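You operate a simulated robot arm through the tools that you are given. There is no shell and no other tool. Be economical: measure what you need, move in short steps, check, and stop when the job is done.

You run a simulated robot arm. Do the job below in one go: nothing can be reset, and whatever is moved stays where it is left.

TASK
Stand the black bearing block nipple to nozzle, open the grease pump's valve, give two strokes and shut it.
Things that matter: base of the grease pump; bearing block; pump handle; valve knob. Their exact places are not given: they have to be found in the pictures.

The check looks at the end state, three seconds after you hand in, the way a careful person would. Anything else that was tipped, shoved, dropped, spilled or broken makes it a failure.

THE ROBOT
A 7-joint arm with a two-finger parallel gripper on a trunk, on a base that drives. Base frame: it is fixed to the floor where the robot stands at the start and does not move with it; the origin is under the middle of the robot, x ahead of it, y to its left, z up; the surface under the hand at the start is at about z = 0.92. Readings come in m, rad, newtons and seconds.
With the tool pointing down near the work surface it reaches from about 0.1 to 0.6 m from the robot's upright axis, wherever it stands. Its first joint turns from -2.897 to 2.897 rad. Places, roughly: base of the grease pump [0.3, -0.1, 0.9]; pump handle [0.4, -0.1, 1.2]; valve knob [0.4, -0.2, 1.1]. Payload 1.57 kg.
The TCP is the grasp point between the finger pads, 0.03 m short of the fingertips. In the tool frame z runs along the fingers and y along their closing line. Largest opening 0.08 m; finger width 0.017, thickness 0.012; the body of the gripper, 0.04 by 0.082 m, starts 0.08 m behind the TCP.
Orientation is that of the tool frame in the base frame, as a unit quaternion [x, y, z, w]. With the fingers straight down and closing along the base's y, the tool's x points along the base's -x, its y along +y and its z along -z.

THE INTERFACE
- The arm moves only by the tool play_rows. Its argument "series" is a list of rows, each a list of 3 entries, a list of its own where there are three numbers: the shift along the base's x, y, z in m, then the turn, a rotation vector about the base's x, y, z in rad, then the opening, from 0 (shut) to 1 (fully open). In form: [[[dx, dy, dz], [ax, ay, az], gripper], ...]. A call has 1 to 12 rows; each row shifts and turns the commanded pose from where the row before left it. Each row takes 0.2 s and may step no farther than 0.05 m and 0.15 rad from the row before; otherwise, or with a gripper value out of range, the whole call is refused. A pose out of reach is approached as far as the arm can. The call stops where the force on the tool passes 90 N (or 10 N more than at its start, if that is more) or the arm is blocked; 0.2 s more then pass. Each finger travels about 0.072 m/s and halts on what it meets, pressing with about 36 N; the grip force reading is that of the motor and also rises with nothing between the fingers. The clock runs only during rows and for 0.2 s after the last one: add rows that do not move to give the fingers time. The reply holds the time, the measured pose of the TCP, the force on the tool along the base axes, the opening and the grip force, in the units named above and with some noise, with the torque about the TCP (base axes, N m) and any sound that the robot's microphone picked up.
- Cameras (640 x 400 px; columns grow to the right, rows downward): "scene" is now at [0.2417, -0.0478, 1.6067]; the picture's right is [-0.57, -0.82, 0.00], its down [-0.49, 0.34, -0.80] and it looks along [0.66, -0.45, -0.60] (base axes); focal length 214 px, centre (320, 200). "wrist" rides on the gripper at [0.072, -0.007, -0.122] in the tool frame; the picture's right is [0.09, 1.00, 0.00], its down [-0.84, 0.08, -0.54] and it looks along [-0.54, 0.05, 0.84] (tool axes); focal length 238 px, centre (320, 200).
- capture(camera): a new picture of that camera. It takes no simulated time.
- lift_body(by): slides the trunk up (or, below 0, down) by that many m; the arm and the scene camera ride with it, the base frame stays. It gives what a move gives, with no picture.
- roll_base(legs): drives the robot by 1 to 6 legs, each [ahead, left, turn to the left] in m, m and rad, along the robot's own axes; the way and the turn of a leg run together, so that a leg with both is an arc; at most 1.5 m and 3.142 rad a leg. The arm and the cameras ride along, it lands a little off, and it stops where it bumps. It gives what a move gives.
- aim_head(pan, tilt): turns the head with the scene camera to pan (to the left, within 1.501 rad either way) and tilt (down, from -0.506 to 1.204), counted from straight ahead of the robot. It gives what a move gives.
- point_at(camera, pixels): for up to 12 pixels [column, row] of the newest picture of that camera ("zoom" is the newest enlarged one), the place [x, y, z] in the base frame of the surface seen there, good to about 0.003 m. It takes no simulated time.
- inspect(camera, box): a new picture of the part [left, top, right, bottom] of that camera's present view, enlarged. It takes no simulated time.
- sign_off(): hands the job in; it is judged then, once.

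Work in short steps. Measure before you move; look again where a grasp or a placing could have gone wrong, and mend it. You have 80 turns and 60 pictures in all, those below and enlarged ones among them. Open the gripper and draw the arm clear of the work before you hand the job in, unless the task says otherwise; then end with one line.

The tools are called after "Emit:" as a command line: name --argument value ..., lists and objects as JSON in quotes. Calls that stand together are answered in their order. play_rows: Moves the arm, as the interface text tells. Its arguments: {"type":"object","properties":{"series":{"type":"array"}},"required":["series"]} The other tools are called the same way: lift_body (by) slides the trunk up or down; roll_base (legs) drives the base; aim_head (pan, tilt) turns the head that bears the scene camera; capture (camera) takes a picture; point_at (camera, pixels) gives the place of the surface under pixels of a picture; inspect (camera, box) takes an enlarged picture of a part of a camera's view; sign_off () hands the job in.

At the start:

```text
time_s: 0.0
position: [0.3482, -0.192, 1.5011]
ee_rot: [-0.001, 1.0, 0.006, 0.0]
ft_force: [-3.9, 5.8, -67.7]
moment: [0.59, -5.58, -0.46]
grip_width: 0.0798
gripper_force: 0.1
trunk travel left (down, up): [-0.825, 0.165]
robot x, y, heading: [0.0006, -0.0034, 0.001]
head pan, tilt: [-0.604, 0.642]
```

scene: 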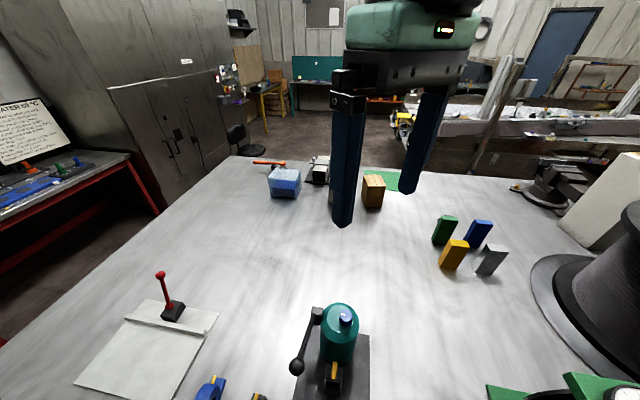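
wrist: 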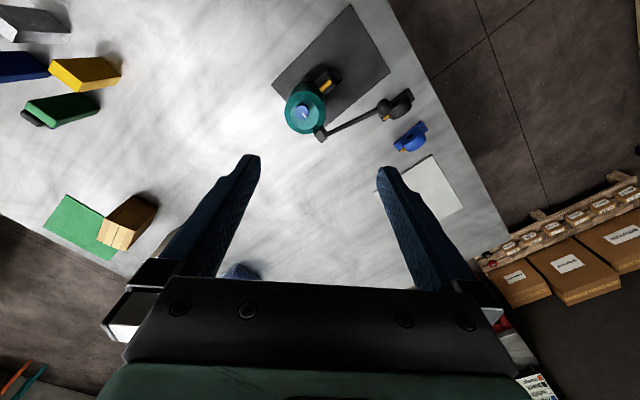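

The pump is at the bottom of the scene view (about 340,340). I tilt the head down for a better view and zoom in with the wrist camera too.

Emit:
aim_head --pan -0.35 --tilt 1.1

Emit:
capture --camera "scene"

Emit:
inspect --camera "wrist" --box '[250, 0, 490, 150]'

```text
time_s: 0.9
position: [0.3499, -0.191, 1.4996]
ee_rot: [-0.004, 1.0, 0.006, -0.003]
ft_force: [0.3, 1.9, -3.6]
moment: [-0.19, -0.11, -0.1]
grip_width: 0.0797
gripper_force: 0.1
trunk travel left (down, up): [-0.825, 0.165]
robot x, y, heading: [0.0022, -0.001, -0.001]
head pan, tilt: [-0.351, 1.1]
```

```text
57 pictures are left
```

scene: 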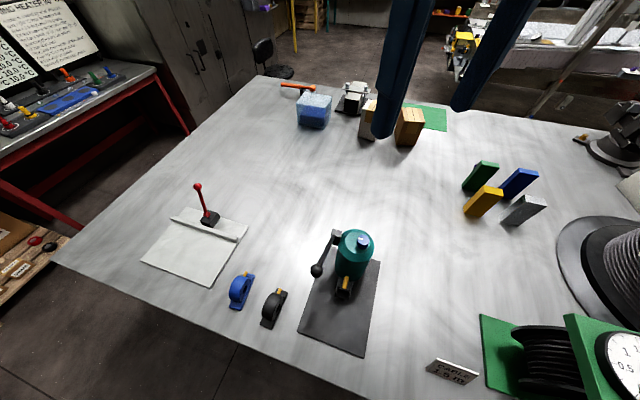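

```text
2.67 times, centred on (370, 75) of wrist
```

zoom: 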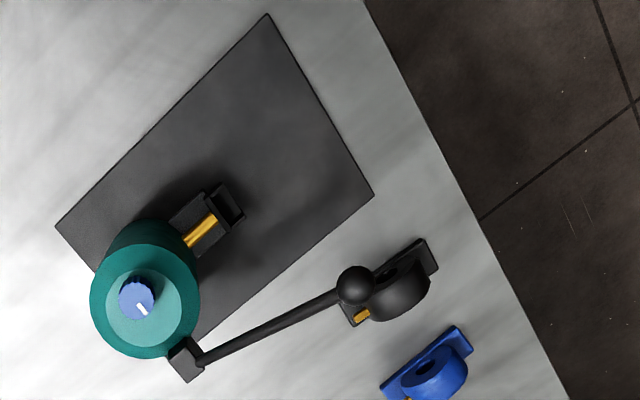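

The black block is at scene (273,307), with a blue one beside it, and the pump is at (350,260). I zoom in on these and measure.

Emit:
inspect --camera "scene" --box '[220, 220, 396, 330]'

Emit:
point_at --camera "scene" --pixels '[[363, 242], [350, 240], [316, 271], [337, 235], [345, 280], [344, 293], [300, 335], [364, 356], [379, 262], [319, 260], [274, 325], [280, 292]]'

```text
3.64 times, centred on (308, 275) of scene
```

zoom: 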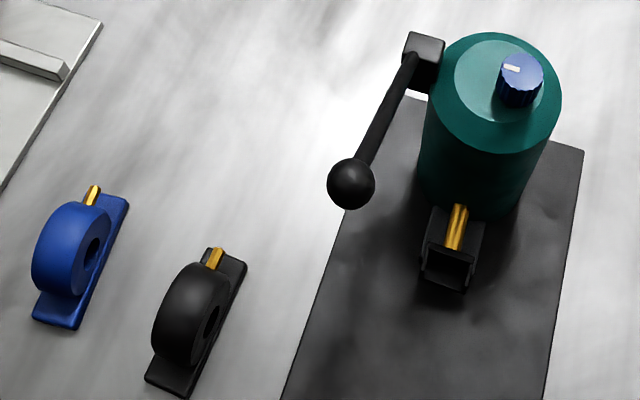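

```text
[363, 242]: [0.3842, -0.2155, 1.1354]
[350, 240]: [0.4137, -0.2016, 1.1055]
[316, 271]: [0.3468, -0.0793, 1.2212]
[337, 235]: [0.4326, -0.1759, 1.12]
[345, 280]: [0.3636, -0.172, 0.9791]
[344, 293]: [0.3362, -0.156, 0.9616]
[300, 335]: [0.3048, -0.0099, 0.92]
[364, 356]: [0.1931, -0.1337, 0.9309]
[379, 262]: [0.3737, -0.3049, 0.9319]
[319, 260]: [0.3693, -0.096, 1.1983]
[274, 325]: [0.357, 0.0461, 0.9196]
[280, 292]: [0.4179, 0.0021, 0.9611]
```

Measure block and nozzle features in the zoom picture.

Emit:
point_at --camera "zoom" --pixels '[[219, 251], [211, 266], [247, 264], [186, 396], [146, 379], [208, 249], [192, 268], [158, 350], [195, 365], [210, 320], [229, 275], [175, 300]]'

Emit:
point_at --camera "zoom" --pixels '[[461, 207], [452, 245], [422, 285], [464, 291], [430, 208], [484, 215], [447, 270], [425, 245], [475, 250], [513, 69], [523, 72], [351, 185]]'

```text
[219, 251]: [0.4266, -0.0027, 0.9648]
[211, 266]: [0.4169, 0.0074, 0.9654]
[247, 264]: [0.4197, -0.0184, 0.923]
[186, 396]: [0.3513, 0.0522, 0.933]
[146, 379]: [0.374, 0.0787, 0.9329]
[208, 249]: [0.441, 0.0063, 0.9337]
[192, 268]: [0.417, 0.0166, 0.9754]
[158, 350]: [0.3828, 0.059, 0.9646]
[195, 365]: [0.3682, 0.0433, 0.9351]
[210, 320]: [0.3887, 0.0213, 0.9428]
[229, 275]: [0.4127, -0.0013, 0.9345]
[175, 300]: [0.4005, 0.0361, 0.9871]
```

```text
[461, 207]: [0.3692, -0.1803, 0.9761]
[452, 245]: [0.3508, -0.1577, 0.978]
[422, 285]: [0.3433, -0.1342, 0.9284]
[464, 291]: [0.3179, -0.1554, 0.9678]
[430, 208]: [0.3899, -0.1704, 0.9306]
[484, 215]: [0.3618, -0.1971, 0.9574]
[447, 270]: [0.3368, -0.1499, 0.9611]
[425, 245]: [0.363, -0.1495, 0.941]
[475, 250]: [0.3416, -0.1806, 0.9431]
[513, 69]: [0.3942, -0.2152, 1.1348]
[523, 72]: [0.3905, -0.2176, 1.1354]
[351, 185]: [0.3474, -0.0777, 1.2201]
```

Nozzle points along about (-0.7,0.7), and the block's nipple already points roughly opposite. I yaw the tool so the wrist camera stands out in front of the nozzle and take a close look.

Emit:
play_rows --series '[[[-0.02, 0.027, -0.03], [0, 0, -0.126], 1], [[-0.02, 0.027, -0.03], [0, 0, -0.126], 1], [[-0.02, 0.027, -0.03], [0, 0, -0.126], 1], [[-0.02, 0.027, -0.03], [0, 0, -0.126], 1], [[-0.02, 0.027, -0.03], [0, 0, -0.126], 1], [[-0.02, 0.027, -0.03], [0, 0, -0.126], 1], [[0, 0, -0.03], [0, 0, 0], 1], [[0, 0, 0], [0, 0, 0], 1]]'

Emit:
capture --camera "wrist"

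```text
time_s: 2.7
position: [0.2701, -0.0372, 1.3124]
ee_rot: [0.369, 0.93, 0.006, 0.004]
ft_force: [0.3, 0.0, -0.3]
moment: [0.02, 0.01, 0.01]
grip_width: 0.0801
gripper_force: 0.0
out of reach, approached as far as the arm can: row 6, 7
trunk travel left (down, up): [-0.825, 0.165]
robot x, y, heading: [0.0011, -0.0008, -0.0]
head pan, tilt: [-0.351, 1.1]
```

```text
54 pictures are left
```

wrist: 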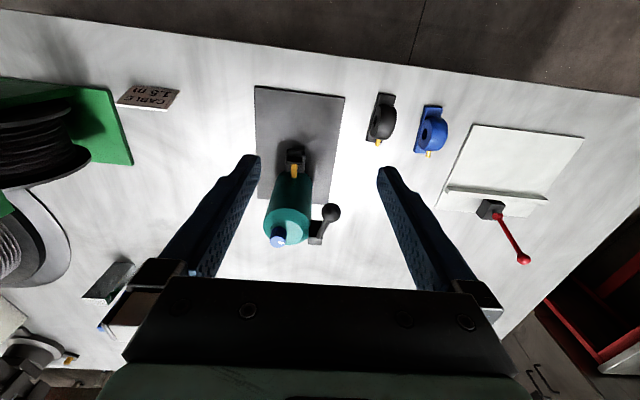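

Zoom into the nozzle, block and knob from this view.

Emit:
inspect --camera "wrist" --box '[240, 80, 400, 180]'

Emit:
inspect --camera "wrist" --box '[250, 180, 346, 250]'

Emit:
inspect --camera "scene" --box '[310, 215, 390, 305]'

```text
4.00 times, centred on (320, 130) of wrist
```

zoom: 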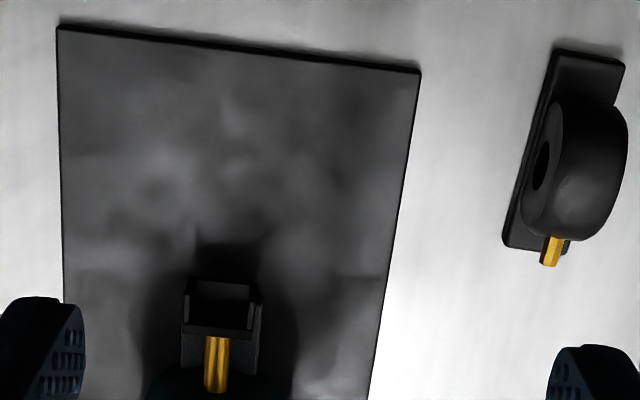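

```text
5.71 times, centred on (298, 215) of wrist
```

zoom: 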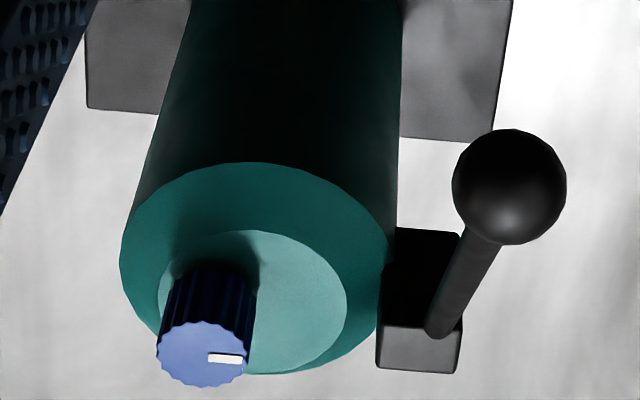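

```text
4.44 times, centred on (350, 260) of scene
```

zoom: 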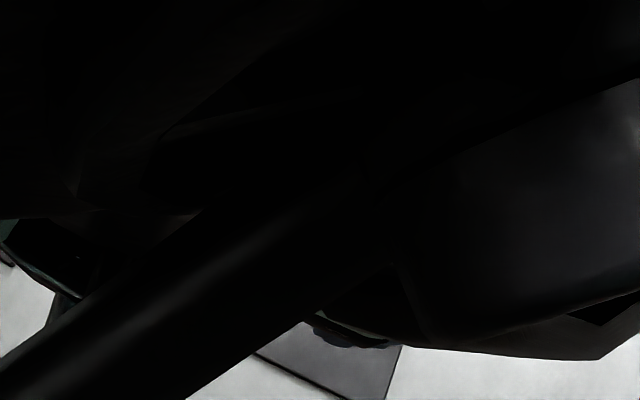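

Measure the nozzle, cradle and nipple through the wrist picture.

Emit:
point_at --camera "wrist" --pixels '[[294, 165], [293.7, 175], [286.7, 153], [304.3, 153], [295, 156], [295, 151.8], [295, 162], [287, 168], [304, 168], [377.3, 145], [378.2, 140.5], [295, 145]]'

Emit:
point_at --camera "wrist" --pixels '[[254.8, 87], [344.5, 98.5], [392, 95], [379.5, 94], [366, 140], [376, 120], [386, 130], [278, 242], [331, 212], [318, 235], [285, 225], [288, 242]]'

```text
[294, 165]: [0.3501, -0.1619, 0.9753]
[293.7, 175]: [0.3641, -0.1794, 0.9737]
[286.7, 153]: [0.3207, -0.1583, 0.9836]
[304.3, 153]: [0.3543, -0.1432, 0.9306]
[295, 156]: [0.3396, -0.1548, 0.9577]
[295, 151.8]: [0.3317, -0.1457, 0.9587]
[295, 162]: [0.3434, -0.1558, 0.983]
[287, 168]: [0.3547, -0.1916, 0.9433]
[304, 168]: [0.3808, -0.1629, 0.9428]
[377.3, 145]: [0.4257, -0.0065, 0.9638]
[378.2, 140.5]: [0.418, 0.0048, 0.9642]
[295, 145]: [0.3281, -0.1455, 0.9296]
```

```text
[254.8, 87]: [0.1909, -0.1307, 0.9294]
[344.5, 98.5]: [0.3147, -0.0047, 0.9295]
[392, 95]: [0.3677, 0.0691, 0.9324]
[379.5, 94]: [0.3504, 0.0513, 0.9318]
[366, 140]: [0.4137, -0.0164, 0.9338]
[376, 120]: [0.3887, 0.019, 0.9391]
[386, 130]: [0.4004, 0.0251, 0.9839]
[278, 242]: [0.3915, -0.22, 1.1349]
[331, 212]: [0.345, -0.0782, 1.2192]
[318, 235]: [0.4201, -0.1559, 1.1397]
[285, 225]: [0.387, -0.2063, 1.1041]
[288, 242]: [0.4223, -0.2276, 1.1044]
```

The nozzle ends in a small open cradle at about (0.343,-0.156), with z around 0.97. To gain room for a leaning hand I back the base by 0.15 m, then lean the tool for a low view.

Emit:
roll_base --legs '[[-0.15, 0, 0]]'

Emit:
play_rows --series '[[[0, 0, -0.04], [0.096, 0.101, 0], 1], [[0, 0, -0.04], [0.096, 0.101, 0], 1], [[0, 0, -0.04], [0.096, 0.101, 0], 1], [[0, 0, -0.03], [0.096, 0.101, 0], 1], [[0, 0, -0.02], [0, 0, 0], 1], [[0, 0, 0], [0, 0, 0], 1]]'

Emit:
capture --camera "wrist"

```text
time_s: 4.1
position: [0.1183, -0.0377, 1.3125]
ee_rot: [0.367, 0.93, 0.005, 0.002]
ft_force: [-0.6, 0.4, -0.3]
moment: [-0.02, -0.01, -0.01]
grip_width: 0.0801
gripper_force: 0.1
trunk travel left (down, up): [-0.825, 0.165]
robot x, y, heading: [-0.1533, -0.0029, 0.003]
head pan, tilt: [-0.351, 1.1]
```

```text
time_s: 5.5
position: [0.1165, -0.0384, 1.142]
ee_rot: [0.356, 0.893, 0.109, -0.253]
ft_force: [0.3, -0.3, -0.5]
moment: [-0.01, 0.0, -0.01]
grip_width: 0.08
gripper_force: 0.2
trunk travel left (down, up): [-0.825, 0.165]
robot x, y, heading: [-0.1532, -0.0011, -0.001]
head pan, tilt: [-0.351, 1.1]
```

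```text
50 pictures are left
```

wrist: 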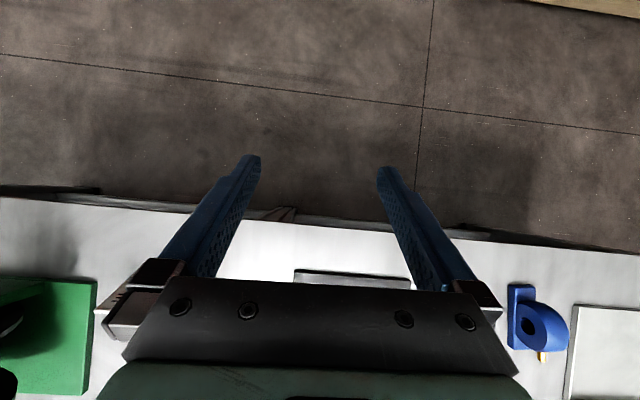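

That leaned the wrong way. I reverse the lean about the same axis and bring the hand out in front of the nozzle.

Emit:
play_rows --series '[[[0, 0, 0], [-0.096, -0.101, 0], 1], [[0, 0, 0], [-0.096, -0.101, 0], 1], [[0, 0, 0], [-0.096, -0.101, 0], 1], [[0.02, 0, 0], [-0.096, -0.101, 0], 1], [[0.02, 0, -0.02], [-0.096, -0.101, 0], 1], [[0.02, -0.005, -0.02], [-0.096, -0.101, 0], 1], [[0.03, -0.005, -0.02], [-0.096, -0.101, 0], 1], [[0.03, 0, -0.02], [-0.096, -0.101, 0], 1], [[0, 0, 0], [0, 0, 0], 1]]'

Emit:
capture --camera "wrist"

Emit:
inspect --camera "wrist" --box '[240, 90, 400, 190]'

```text
time_s: 7.5
position: [0.2376, -0.0437, 1.0618]
ee_rot: [0.352, 0.894, -0.098, 0.258]
ft_force: [0.0, 0.0, -0.2]
moment: [-0.04, -0.02, 0.01]
grip_width: 0.08
gripper_force: 0.0
trunk travel left (down, up): [-0.825, 0.165]
robot x, y, heading: [-0.1537, 0.0005, 0.002]
head pan, tilt: [-0.351, 1.1]
```

```text
49 pictures are left
```

wrist: 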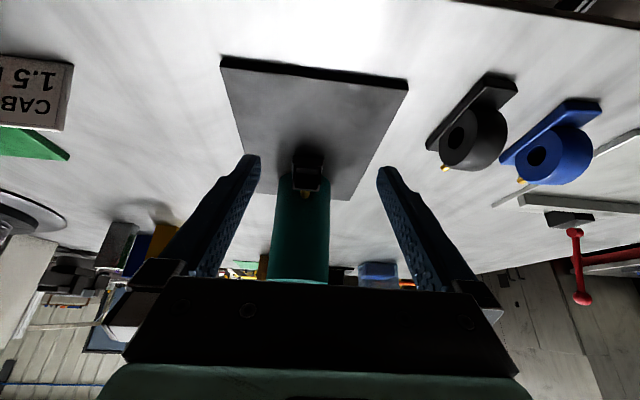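

```text
4.00 times, centred on (320, 140) of wrist
```

zoom: 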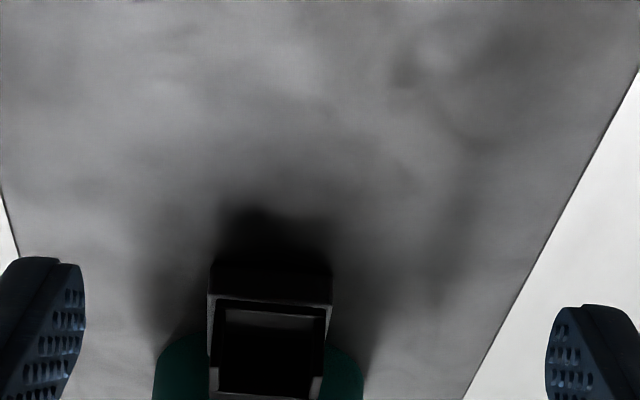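

Measure cradle points in this upside-down close view.

Emit:
point_at --camera "zoom" --pixels '[[270, 264], [270, 290], [270, 302], [270, 318], [270, 345], [270, 375], [213, 330], [328, 330], [215, 378], [317, 382], [211, 290], [330, 290]]'

Emit:
point_at --camera "wrist" --pixels '[[445, 169], [451, 165], [455, 138], [470, 163], [489, 74], [517, 87], [426, 147], [438, 152], [486, 140], [500, 110], [472, 105], [307, 192]]'

Emit:
inspect --camera "wrist" --box '[410, 60, 530, 180]'

Emit:
inspect --camera "wrist" --box '[280, 140, 340, 220]'

```text
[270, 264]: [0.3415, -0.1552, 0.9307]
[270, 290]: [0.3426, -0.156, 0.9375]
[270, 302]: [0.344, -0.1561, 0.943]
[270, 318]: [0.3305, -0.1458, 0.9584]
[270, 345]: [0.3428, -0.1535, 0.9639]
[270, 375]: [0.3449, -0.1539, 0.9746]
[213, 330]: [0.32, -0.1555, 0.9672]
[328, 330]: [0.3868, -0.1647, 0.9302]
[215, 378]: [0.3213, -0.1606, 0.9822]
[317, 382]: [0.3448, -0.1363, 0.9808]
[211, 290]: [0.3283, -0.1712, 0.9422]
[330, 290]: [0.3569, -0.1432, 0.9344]
```

```text
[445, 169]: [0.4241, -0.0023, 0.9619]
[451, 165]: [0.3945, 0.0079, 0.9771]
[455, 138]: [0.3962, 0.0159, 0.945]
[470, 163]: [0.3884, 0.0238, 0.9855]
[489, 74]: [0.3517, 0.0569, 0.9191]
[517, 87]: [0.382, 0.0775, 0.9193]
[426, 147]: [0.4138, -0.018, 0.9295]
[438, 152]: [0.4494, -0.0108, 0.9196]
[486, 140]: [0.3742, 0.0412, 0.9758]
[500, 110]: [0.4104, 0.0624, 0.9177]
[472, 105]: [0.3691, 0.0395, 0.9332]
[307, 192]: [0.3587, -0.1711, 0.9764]
```

```text
3.33 times, centred on (470, 120) of wrist
```

zoom: 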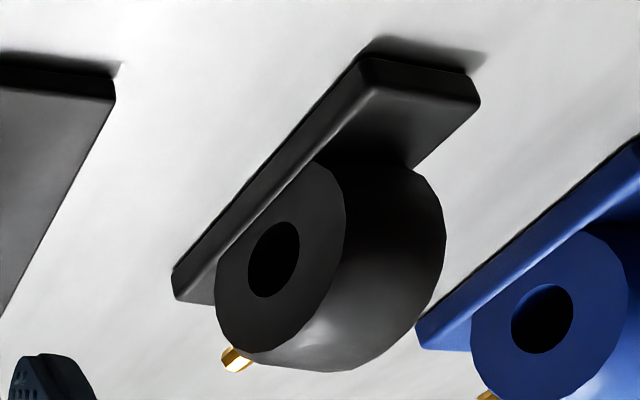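

```text
5.00 times, centred on (310, 180) of wrist
```

zoom: 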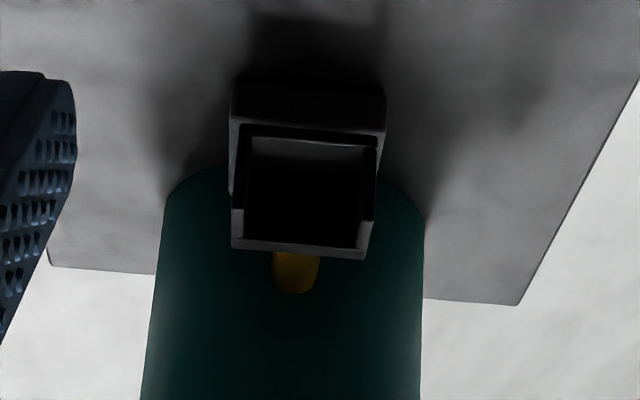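

The geometry is clear: the cradle floor is at z≈0.958 and the pillar face is at d≈0.355 along d=(0.715,-0.70). The flange slides under the cradle and the nipple into it. I go to a pre-grasp behind and above the black block with the same leaned hand, fingers opened to 0.85.

Emit:
play_rows --series '[[[0.03, 0.0284, 0], [0, 0, -0.019], 0.85], [[0.03, 0.0284, 0], [0, 0, 0], 0.85], [[0.03, 0.0284, 0], [0, 0, 0], 0.85], [[0.027, 0.0284, 0], [0, 0, 0], 0.85], [[0, 0, 0], [0, 0, 0], 0.85]]'

Emit:
capture --camera "wrist"

```text
time_s: 8.7
position: [0.3531, 0.071, 1.0624]
ee_rot: [0.359, 0.891, -0.1, 0.258]
ft_force: [-0.3, 0.0, -1.0]
moment: [-0.02, 0.0, -0.02]
grip_width: 0.0678
gripper_force: 0.0
trunk travel left (down, up): [-0.825, 0.165]
robot x, y, heading: [-0.158, 0.0015, 0.0]
head pan, tilt: [-0.351, 1.1]
```

```text
45 pictures are left
```

wrist: 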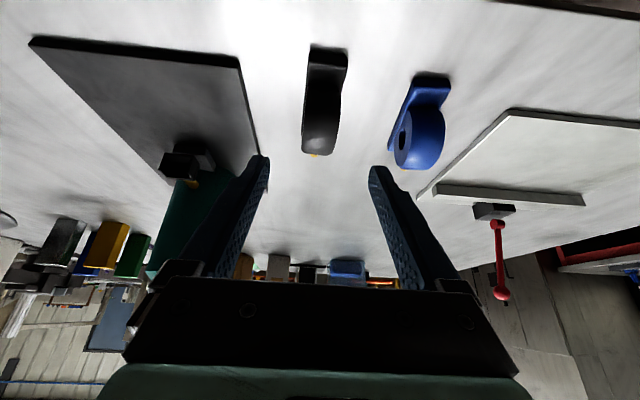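

The block (320,130) lies between the fingers. I check its housing flanks before descending.

Emit:
inspect --camera "wrist" --box '[285, 35, 365, 170]'

Emit:
point_at --camera "wrist" --pixels '[[306, 140], [333, 138], [320, 130], [308, 90], [340, 95], [315, 156], [310, 55], [344, 58], [320, 110], [320, 148], [390, 145], [400, 140]]'

```text
2.96 times, centred on (325, 102) of wrist
```

zoom: 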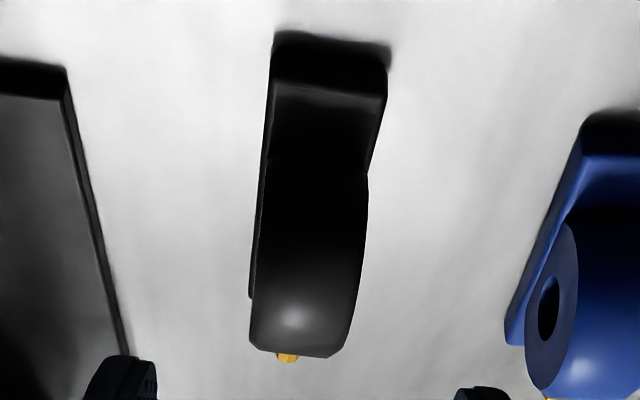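

```text
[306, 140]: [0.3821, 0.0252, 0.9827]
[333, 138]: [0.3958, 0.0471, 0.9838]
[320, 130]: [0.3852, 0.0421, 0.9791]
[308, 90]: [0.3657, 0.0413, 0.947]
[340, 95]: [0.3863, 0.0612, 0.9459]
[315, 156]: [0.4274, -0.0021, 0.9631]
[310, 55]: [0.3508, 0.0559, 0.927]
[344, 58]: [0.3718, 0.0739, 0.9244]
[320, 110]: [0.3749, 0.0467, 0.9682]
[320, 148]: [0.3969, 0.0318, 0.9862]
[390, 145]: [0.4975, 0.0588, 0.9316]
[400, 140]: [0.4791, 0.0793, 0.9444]
```

Housing flanks sit at n=0.2855 and 0.311, so the centre 0.298 matches. Descend along the tool axis.

Emit:
play_rows --series '[[[0.01, -0.0097, -0.022], [0, 0, 0], 0.85], [[0.01, -0.0097, -0.022], [0, 0, 0], 0.85], [[0.01, -0.0097, -0.022], [0, 0, 0], 0.85], [[0.01, -0.0097, -0.022], [0, 0, 0], 0.85], [[0, 0, 0], [0, 0, 0], 0.85]]'

Emit:
capture --camera "wrist"

```text
time_s: 9.9
position: [0.3951, 0.0301, 0.9744]
ee_rot: [0.36, 0.891, -0.1, 0.256]
ft_force: [0.4, -0.2, -0.4]
moment: [0.03, 0.01, -0.03]
grip_width: 0.0679
gripper_force: 0.1
trunk travel left (down, up): [-0.825, 0.165]
robot x, y, heading: [-0.1522, -0.0028, -0.004]
head pan, tilt: [-0.351, 1.1]
```

```text
43 pictures are left
```

wrist: 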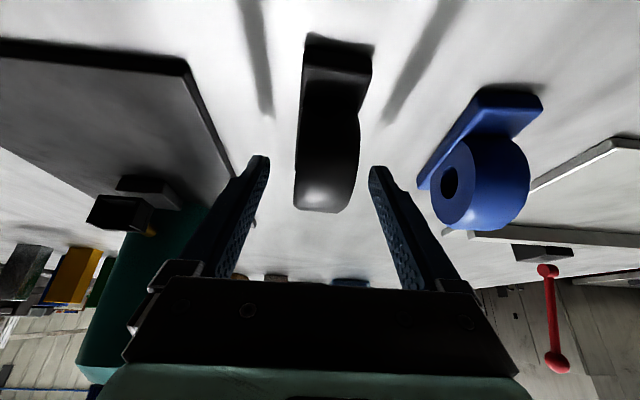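

The block looks about 3 mm off to the +n side, so I shift by that and close in slow steps.

Emit:
play_rows --series '[[[0.002, 0.002, 0], [0, 0, 0], 0.7], [[0, 0, 0], [0, 0, 0], 0.5], [[0, 0, 0], [0, 0, 0], 0.4], [[0, 0, 0], [0, 0, 0], 0.3], [[0, 0, 0], [0, 0, 0], 0.15], [[0, 0, 0], [0, 0, 0], 0.15]]'

Emit:
capture --camera "wrist"

```text
time_s: 11.3
position: [0.3961, 0.03, 0.9745]
ee_rot: [0.361, 0.891, -0.102, 0.257]
ft_force: [-0.5, -0.8, 0.1]
moment: [-0.14, -0.01, 0.0]
grip_width: 0.0316
gripper_force: 35.6
trunk travel left (down, up): [-0.825, 0.165]
robot x, y, heading: [-0.1534, -0.0015, 0.005]
head pan, tilt: [-0.351, 1.1]
```

```text
42 pictures are left
```

wrist: 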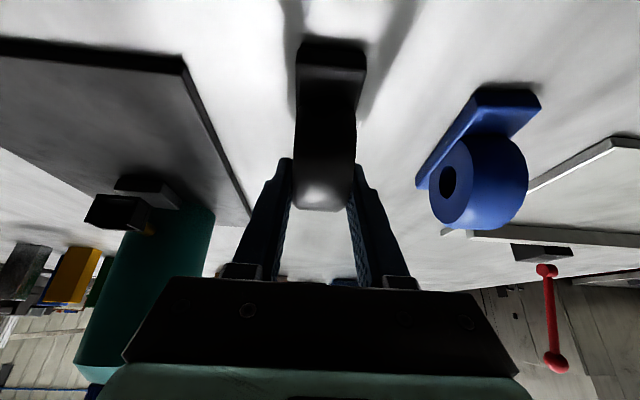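

Firm grip at 31.6 mm. I lift, then carry the block sideways to in front of the nozzle, 6 cm short.

Emit:
play_rows --series '[[[0, 0, 0.02], [0, 0, 0], 0.15], [[0, 0, 0.03], [0, 0, 0], 0.15], [[-0.022, -0.018, 0], [0, 0, 0], 0.15], [[-0.022, -0.018, 0], [0, 0, 0], 0.15], [[-0.022, -0.018, 0], [0, 0, 0], 0.15], [[-0.022, -0.018, 0], [0, 0, 0], 0.15], [[-0.022, -0.018, 0], [0, 0, 0], 0.15], [[-0.023, -0.0186, 0], [0, 0, 0], 0.15], [[0, 0, -0.015], [0, 0, 0], 0.15], [[0, 0, 0], [0, 0, 0], 0.15]]'

Emit:
capture --camera "wrist"

Emit:
capture --camera "scene"

```text
time_s: 13.5
position: [0.2634, -0.0793, 1.0085]
ee_rot: [0.362, 0.891, -0.102, 0.256]
ft_force: [0.8, 0.4, -4.9]
moment: [0.02, 0.01, -0.02]
grip_width: 0.0317
gripper_force: 35.9
trunk travel left (down, up): [-0.825, 0.165]
robot x, y, heading: [-0.1545, -0.0018, 0.001]
head pan, tilt: [-0.351, 1.1]
```

```text
41 pictures are left
```

wrist: 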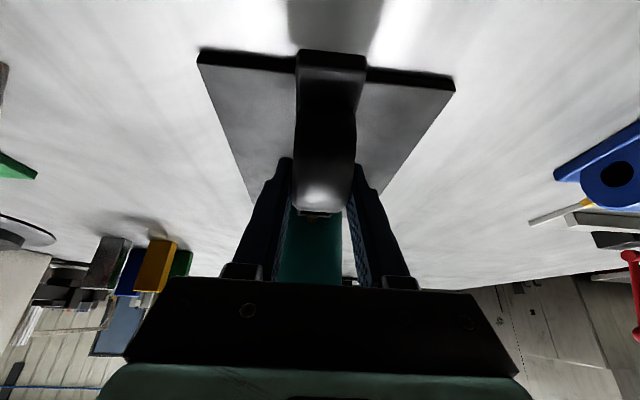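

```text
40 pictures are left
```

scene: 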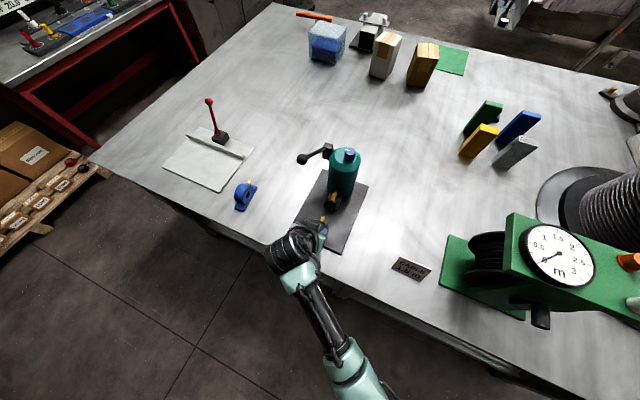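

The scene camera now sees both nipple and nozzle near (328,210). Zoom there to check the alignment.

Emit:
inspect --camera "scene" --box '[290, 160, 370, 240]'

```text
5.00 times, centred on (330, 200) of scene
```

zoom: 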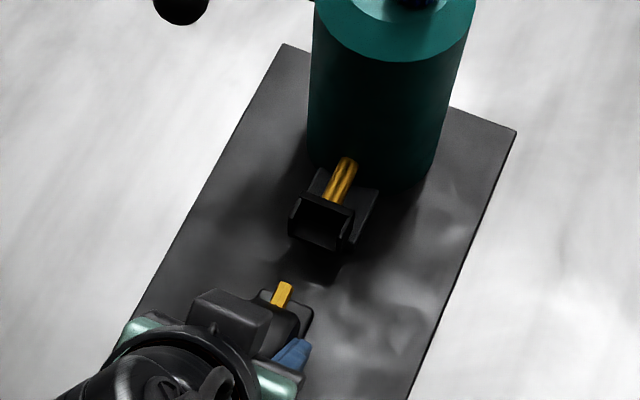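

Emit:
point_at --camera "zoom" --pixels '[[285, 286], [278, 303], [270, 291], [310, 310], [346, 160], [330, 200], [292, 205], [350, 210], [325, 205], [378, 186], [290, 240], [340, 240]]'

```text
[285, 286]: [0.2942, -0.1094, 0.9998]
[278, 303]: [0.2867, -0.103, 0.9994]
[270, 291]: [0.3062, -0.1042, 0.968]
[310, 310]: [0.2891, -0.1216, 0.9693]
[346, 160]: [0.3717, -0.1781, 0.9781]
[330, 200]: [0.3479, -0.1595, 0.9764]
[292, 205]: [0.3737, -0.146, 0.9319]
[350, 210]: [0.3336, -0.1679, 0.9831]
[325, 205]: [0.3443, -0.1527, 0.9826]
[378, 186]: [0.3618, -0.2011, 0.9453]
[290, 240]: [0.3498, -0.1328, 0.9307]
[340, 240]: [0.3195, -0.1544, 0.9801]
```

Nipple at n≈0.1275 and nozzle/cradle at ≈0.1288; flange front at d=0.292 against the pillar at 0.355. I lower to about 1 mm above the plate and advance 5 cm with a 1 mm side correction.

Emit:
play_rows --series '[[[0.0007, 0.0007, -0.011], [0, 0, 0], 0.15], [[0, 0, -0.011], [0, 0, 0], 0.15], [[0, 0, 0], [0, 0, 0], 0.15], [[0.0119, -0.0117, 0], [0, 0, 0], 0.15], [[0.0119, -0.0117, 0], [0, 0, 0], 0.15], [[0.0119, -0.0117, 0], [0, 0, 0], 0.15], [[0, 0, 0], [0, 0, 0], 0.15]]'

Emit:
inspect --camera "scene" --box '[290, 160, 370, 240]'

```text
time_s: 15.1
position: [0.3032, -0.1147, 0.9881]
ee_rot: [0.359, 0.892, -0.1, 0.256]
ft_force: [-0.1, -0.4, -3.2]
moment: [0.0, 0.0, 0.04]
grip_width: 0.0321
gripper_force: 36.1
trunk travel left (down, up): [-0.825, 0.165]
robot x, y, heading: [-0.153, -0.0022, 0.001]
head pan, tilt: [-0.351, 1.1]
```

```text
5.00 times, centred on (330, 200) of scene
```

zoom: 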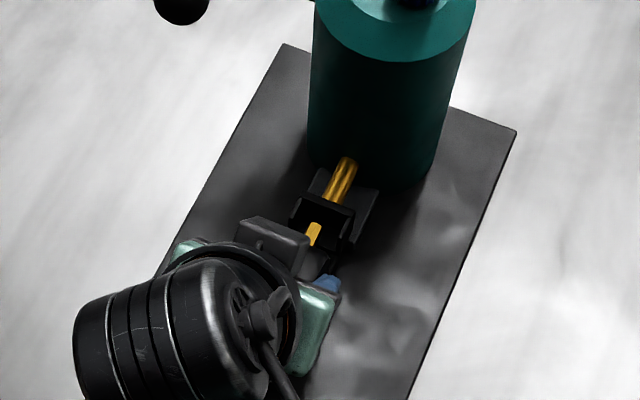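

The nipple is entering the cradle, centred and aligned with the nozzle. Measure the remaining gap.

Emit:
point_at --camera "zoom" --pixels '[[316, 227], [311, 240], [325, 204], [332, 204], [330, 199], [346, 162], [300, 225], [348, 225], [317, 221]]'

```text
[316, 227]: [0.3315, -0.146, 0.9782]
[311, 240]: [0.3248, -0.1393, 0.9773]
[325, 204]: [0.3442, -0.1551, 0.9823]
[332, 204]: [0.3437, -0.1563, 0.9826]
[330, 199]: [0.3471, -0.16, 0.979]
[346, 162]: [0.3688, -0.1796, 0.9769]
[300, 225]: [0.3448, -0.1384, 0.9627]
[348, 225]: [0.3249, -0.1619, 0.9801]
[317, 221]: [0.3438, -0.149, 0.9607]
```

Tip is at d≈0.340 and the wall at 0.354, with no contact force. I advance 7 mm plus 1 mm sideways.

Emit:
play_rows --series '[[[0.0025, -0.0007, 0], [0, 0, 0], 0.15], [[0.0018, -0.0017, 0], [0, 0, 0], 0.15], [[0.0014, -0.0014, 0], [0, 0, 0], 0.15], [[0, 0, 0], [0, 0, 0], 0.15]]'

Emit:
inspect --camera "scene" --box '[310, 180, 350, 220]'

```text
time_s: 16.1
position: [0.3071, -0.117, 0.9877]
ee_rot: [0.361, 0.891, -0.1, 0.256]
ft_force: [-0.3, 0.0, -4.9]
moment: [0.0, 0.03, -0.04]
grip_width: 0.0319
gripper_force: 35.4
trunk travel left (down, up): [-0.825, 0.165]
robot x, y, heading: [-0.1534, 0.0003, 0.001]
head pan, tilt: [-0.351, 1.1]
```

```text
10.00 times, centred on (330, 200) of scene
```

zoom: 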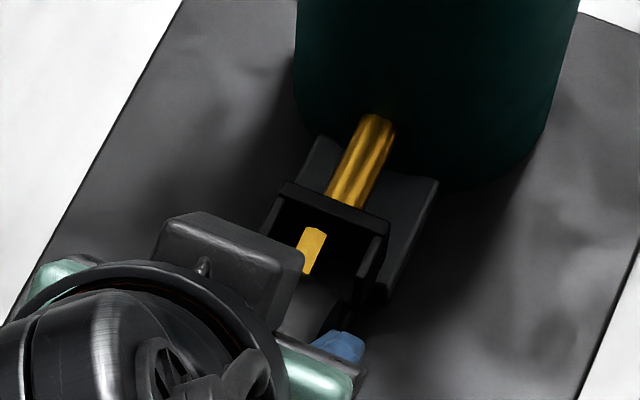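

In the 10x view the nipple looks slightly left of the nozzle line, so I measure points in it.

Emit:
point_at --camera "zoom" --pixels '[[316, 233], [310, 250], [309, 262], [376, 125], [362, 160], [350, 190], [285, 184], [388, 217], [272, 225], [376, 270], [336, 202], [355, 213]]'

Emit:
capture --camera "wrist"

```text
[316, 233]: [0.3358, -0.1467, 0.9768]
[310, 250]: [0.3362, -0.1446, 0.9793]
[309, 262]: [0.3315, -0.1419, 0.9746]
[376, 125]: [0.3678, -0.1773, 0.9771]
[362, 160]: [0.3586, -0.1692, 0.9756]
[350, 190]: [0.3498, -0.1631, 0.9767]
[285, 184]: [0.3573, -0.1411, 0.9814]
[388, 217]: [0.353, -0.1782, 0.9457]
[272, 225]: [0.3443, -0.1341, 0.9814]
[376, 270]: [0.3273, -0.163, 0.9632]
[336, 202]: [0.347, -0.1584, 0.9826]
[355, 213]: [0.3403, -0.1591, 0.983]
```

```text
36 pictures are left
```

wrist: 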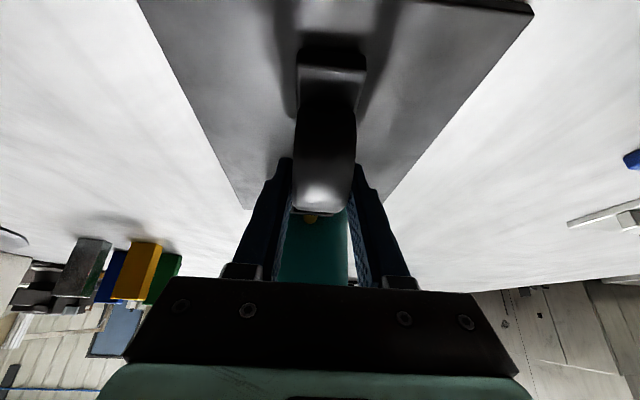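

The nipple measures at n≈0.131 against 0.1295, and the pictures suggest 2–4 mm too far +n. I check the wrist zoom.

Emit:
inspect --camera "wrist" --box '[280, 180, 360, 240]'

```text
6.67 times, centred on (320, 210) of wrist
```

zoom: 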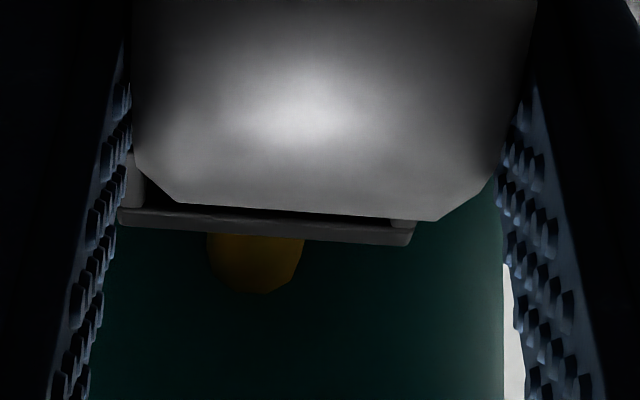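

Both images agree on about 3 mm; shift -n by 3 mm and look again.

Emit:
play_rows --series '[[[-0.0021, -0.0021, 0], [0, 0, 0], 0.15], [[0, 0, 0], [0, 0, 0], 0.15]]'

Emit:
inspect --camera "scene" --box '[310, 180, 350, 220]'

Emit:
inspect --camera "wrist" --box '[280, 180, 360, 240]'

```text
time_s: 16.7
position: [0.3052, -0.1194, 0.9875]
ee_rot: [0.361, 0.892, -0.1, 0.255]
ft_force: [0.0, -0.5, -5.6]
moment: [0.0, -0.01, -0.04]
grip_width: 0.0317
gripper_force: 35.7
trunk travel left (down, up): [-0.825, 0.165]
robot x, y, heading: [-0.1542, 0.0026, 0.006]
head pan, tilt: [-0.351, 1.1]
```

```text
10.00 times, centred on (330, 200) of scene
```

zoom: 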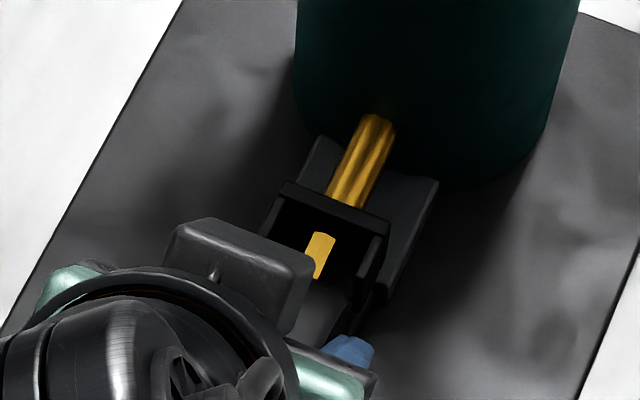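

```text
6.67 times, centred on (320, 210) of wrist
```

zoom: 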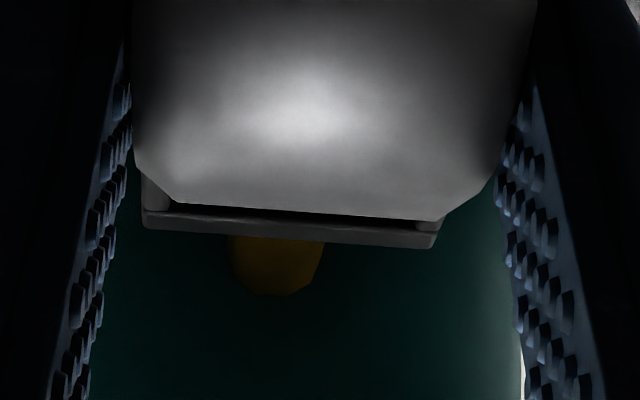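

Now aligned (nipple tip at (326,237) lies on the nozzle line). I advance in 1 mm steps, 6 mm in all.

Emit:
play_rows --series '[[[0.0011, -0.0017, 0], [0, 0, 0], 0.15], [[0.0014, -0.0014, 0], [0, 0, 0], 0.15], [[0.0007, -0.0007, 0], [0, 0, 0], 0.15], [[0.0007, -0.0007, 0], [0, 0, 0], 0.15], [[0, 0, 0], [0, 0, 0], 0.15]]'

Emit:
inspect --camera "scene" --box '[310, 180, 350, 220]'

```text
time_s: 17.9
position: [0.305, -0.1225, 0.9874]
ee_rot: [0.36, 0.892, -0.1, 0.254]
ft_force: [-12.9, 10.9, -3.3]
moment: [0.41, 0.57, -0.37]
grip_width: 0.0318
gripper_force: 36.7
trunk travel left (down, up): [-0.825, 0.165]
robot x, y, heading: [-0.1554, 0.0027, -0.0]
head pan, tilt: [-0.351, 1.1]
```

```text
10.00 times, centred on (330, 200) of scene
```

zoom: 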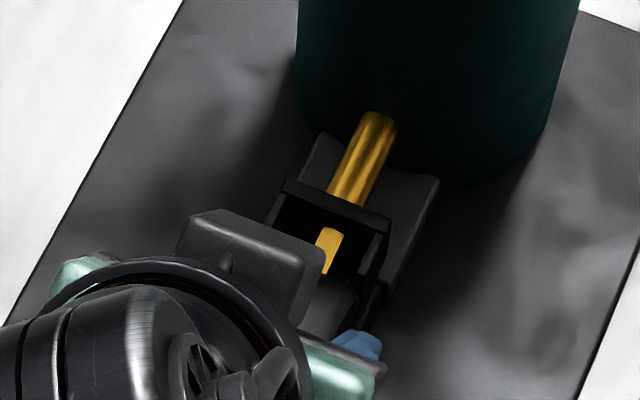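

Contact at ~17 N; the moment indicates the flange's -n front corner against the pillar. Measure where tip and wall are now.

Emit:
point_at --camera "zoom" --pixels '[[329, 231], [327, 240], [322, 262], [350, 190], [345, 205], [320, 196], [375, 213], [385, 290], [380, 345], [375, 125], [365, 305], [326, 234]]'

Emit:
inspect --camera "wrist" --box '[280, 180, 360, 240]'

```text
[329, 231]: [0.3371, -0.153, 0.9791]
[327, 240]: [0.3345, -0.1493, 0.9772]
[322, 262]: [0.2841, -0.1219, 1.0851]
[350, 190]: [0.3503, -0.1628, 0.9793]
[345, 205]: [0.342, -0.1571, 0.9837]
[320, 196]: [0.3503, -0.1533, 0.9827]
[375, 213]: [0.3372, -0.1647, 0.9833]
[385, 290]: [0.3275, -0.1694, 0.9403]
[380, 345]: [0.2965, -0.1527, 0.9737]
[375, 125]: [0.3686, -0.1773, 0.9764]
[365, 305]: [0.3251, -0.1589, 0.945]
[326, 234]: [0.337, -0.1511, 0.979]
```

```text
6.67 times, centred on (320, 210) of wrist
```

zoom: 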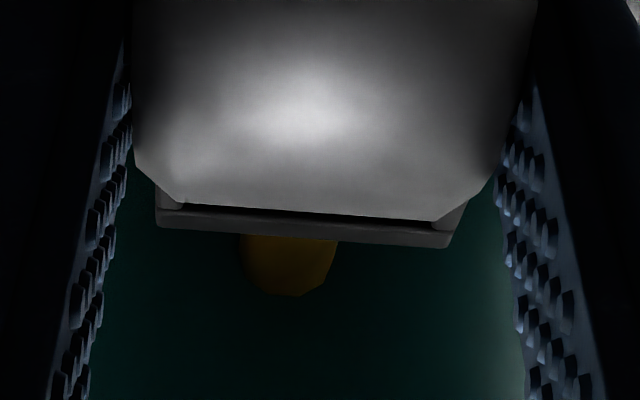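

The tip is about 5 mm from the wall and 1.5 mm toward -n, with one flange corner touching. I back off 2 mm, correct sideways 2 mm and yaw slightly, then advance gently again.

Emit:
play_rows --series '[[[-0.0021, 0.0021, 0], [0, 0, 0], 0.15], [[0.0014, 0.0014, 0], [0, 0, -0.015], 0.15], [[0, 0, -0.001], [0, 0, 0], 0.15], [[0.0007, -0.0007, 0], [0, 0, 0], 0.15], [[0.0007, -0.0007, 0], [0, 0, 0], 0.15], [[0.0004, -0.0004, 0], [0, 0, 0], 0.15], [[0, 0, 0], [0, 0, 0], 0.15]]'

Emit:
inspect --camera "scene" --box '[310, 180, 350, 220]'

Emit:
inspect --camera "wrist" --box '[280, 180, 360, 240]'

```text
time_s: 19.5
position: [0.3069, -0.1211, 0.9884]
ee_rot: [0.367, 0.889, -0.102, 0.256]
ft_force: [-12.9, 7.7, -0.1]
moment: [0.32, 0.48, 0.12]
grip_width: 0.0317
gripper_force: 35.7
trunk travel left (down, up): [-0.825, 0.165]
robot x, y, heading: [-0.1526, -0.002, 0.001]
head pan, tilt: [-0.351, 1.1]
```

```text
10.00 times, centred on (330, 200) of scene
```

zoom: 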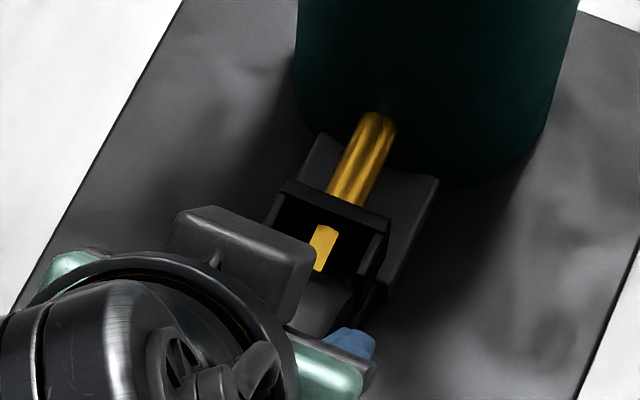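

```text
6.67 times, centred on (320, 210) of wrist
```

zoom: 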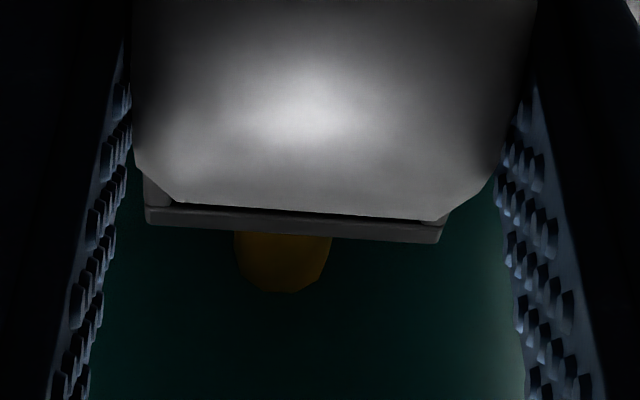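

Contact is now nearly even and aligned. I ease off the push, lower onto the plate in small steps and check force.

Emit:
play_rows --series '[[[-0.0005, 0, 0], [0, 0, 0.004], 0.15], [[0, 0, -0.001], [0, 0, 0], 0.15], [[0, 0, -0.001], [0, 0, 0], 0.15], [[0, 0, 0], [0, 0, 0], 0.15]]'

```text
time_s: 20.5
position: [0.306, -0.1206, 0.9851]
ee_rot: [0.366, 0.889, -0.102, 0.255]
ft_force: [-15.6, 15.3, 4.1]
moment: [0.39, 0.55, -0.33]
grip_width: 0.0318
gripper_force: 35.6
trunk travel left (down, up): [-0.825, 0.165]
robot x, y, heading: [-0.1546, 0.0014, 0.002]
head pan, tilt: [-0.351, 1.1]
```

The block rests on the plate (z=0.985, upward load). Release gently and look.

Emit:
play_rows --series '[[[-0.0003, 0.0003, 0], [0, 0, 0], 0.35], [[0, 0, 0], [0, 0, 0], 0.45], [[0, 0, 0], [0, 0, 0], 0.75], [[0, 0, 0], [0, 0, 0], 0.75]]'

Emit:
inspect --camera "scene" --box '[310, 180, 350, 220]'

```text
time_s: 21.5
position: [0.3091, -0.1214, 0.986]
ee_rot: [0.366, 0.889, -0.103, 0.256]
ft_force: [-0.3, -0.6, 0.4]
moment: [0.02, 0.01, 0.02]
grip_width: 0.0598
gripper_force: 0.0
trunk travel left (down, up): [-0.825, 0.165]
robot x, y, heading: [-0.1533, -0.0003, -0.0]
head pan, tilt: [-0.351, 1.1]
```

```text
10.00 times, centred on (330, 200) of scene
```

zoom: 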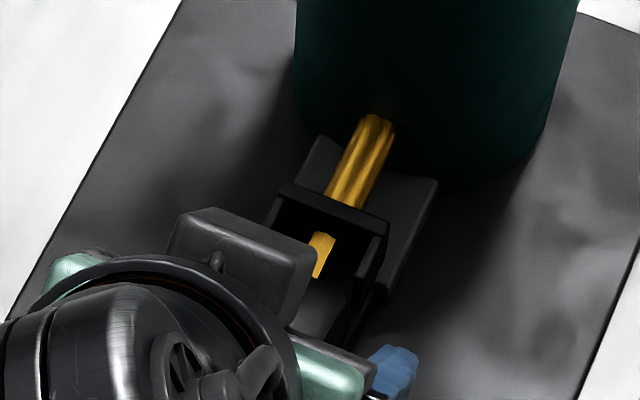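

Released; the nipple stays in the cradle. I withdraw along the tool axis and view the whole.

Emit:
play_rows --series '[[[-0.006, 0.006, 0.014], [0, 0, 0], 0.8], [[-0.012, 0.0117, 0.027], [0, 0, 0], 0.8], [[-0.016, 0.0157, 0.035], [0, 0, 0], 0.9], [[-0.016, 0.0157, 0.035], [0, 0, 0], 1], [[0, 0, 0], [0, 0, 0], 1]]'

Emit:
capture --camera "wrist"

Emit:
capture --camera "scene"

Emit:
inspect --camera "scene" --box '[295, 160, 375, 240]'

```text
time_s: 22.7
position: [0.257, -0.0732, 1.0974]
ee_rot: [0.366, 0.889, -0.102, 0.256]
ft_force: [0.1, -0.6, 0.1]
moment: [-0.02, 0.01, -0.02]
grip_width: 0.0801
gripper_force: 0.1
trunk travel left (down, up): [-0.825, 0.165]
robot x, y, heading: [-0.1538, -0.0021, -0.001]
head pan, tilt: [-0.351, 1.1]
```

```text
27 pictures are left
```

wrist: 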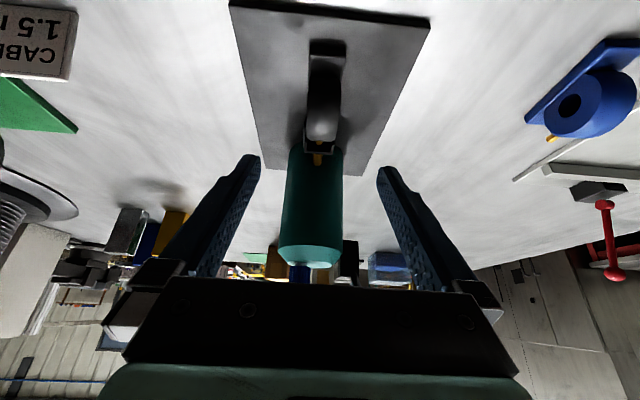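

```text
26 pictures are left
```

scene: 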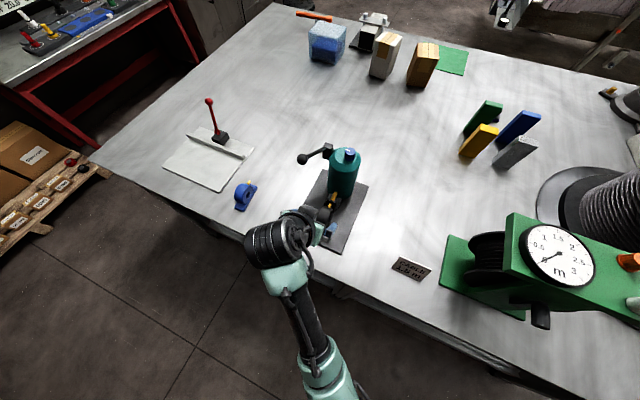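

```text
5.00 times, centred on (335, 200) of scene
```

zoom: 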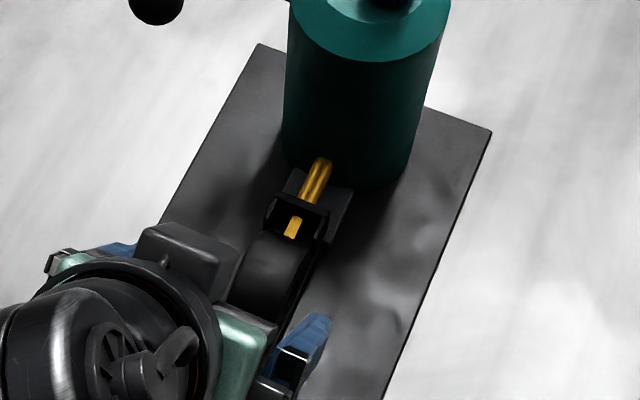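

The block stands well aligned with the nozzle. Next the valve: I raise, straighten the tool, and move above the knob for a close look.

Emit:
play_rows --series '[[[0, 0, 0.045], [0, 0, 0], 1], [[0, 0, 0.045], [0.098, 0.1, 0], 1], [[0, 0, 0.045], [0.098, 0.1, 0], 1], [[0, 0, 0.045], [0.098, 0.1, 0], 1], [[0, 0, 0.04], [0.098, 0.1, 0], 1], [[0.025, -0.028, 0], [0, 0, 0], 1], [[0.025, -0.028, 0], [0, 0, 0], 1], [[0.025, -0.028, 0], [0, 0, 0], 1], [[0.025, -0.028, 0], [0, 0, 0], 1], [[0, 0, 0], [0, 0, 0], 1]]'

Emit:
capture --camera "wrist"

```text
time_s: 24.9
position: [0.3683, -0.2, 1.2694]
ee_rot: [0.377, 0.914, -0.057, 0.139]
ft_force: [-0.5, -0.2, 0.7]
moment: [-0.02, 0.03, 0.0]
grip_width: 0.0801
gripper_force: 0.0
out of reach, approached as far as the arm can: row 2, 3
trunk travel left (down, up): [-0.825, 0.165]
robot x, y, heading: [-0.1536, 0.0007, 0.002]
head pan, tilt: [-0.351, 1.1]
```

```text
24 pictures are left
```

wrist: 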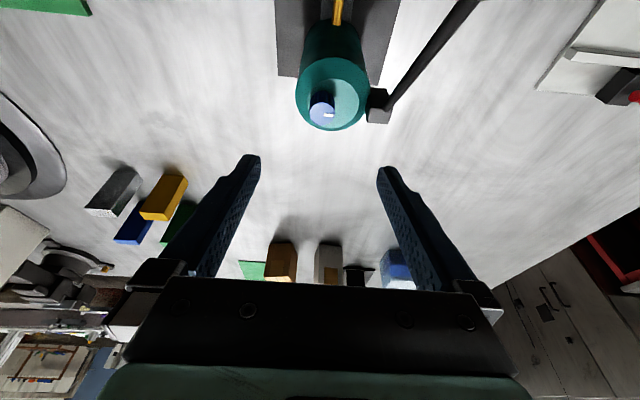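

The tool still leans 0.3 rad. Zoom on the knob and pump top.

Emit:
inspect --camera "wrist" --box '[280, 40, 400, 140]'

Emit:
point_at --camera "wrist" --pixels '[[322, 106], [313, 114], [333, 113], [323, 122], [326, 114], [332, 115], [332, 130], [369, 88], [345, 70], [377, 100], [300, 90], [320, 112]]'

```text
4.00 times, centred on (340, 90) of wrist
```

zoom: 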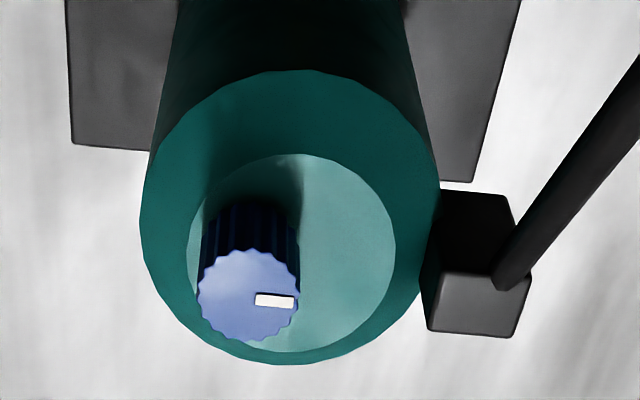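

```text
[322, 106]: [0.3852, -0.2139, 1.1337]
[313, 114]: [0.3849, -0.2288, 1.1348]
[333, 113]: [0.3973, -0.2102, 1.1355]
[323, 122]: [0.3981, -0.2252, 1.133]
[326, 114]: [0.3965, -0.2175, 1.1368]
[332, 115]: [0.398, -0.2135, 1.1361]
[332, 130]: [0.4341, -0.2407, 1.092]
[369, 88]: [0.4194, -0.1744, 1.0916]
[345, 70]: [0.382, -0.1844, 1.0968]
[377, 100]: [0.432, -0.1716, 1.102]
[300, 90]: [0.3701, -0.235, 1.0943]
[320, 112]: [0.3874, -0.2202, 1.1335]
```

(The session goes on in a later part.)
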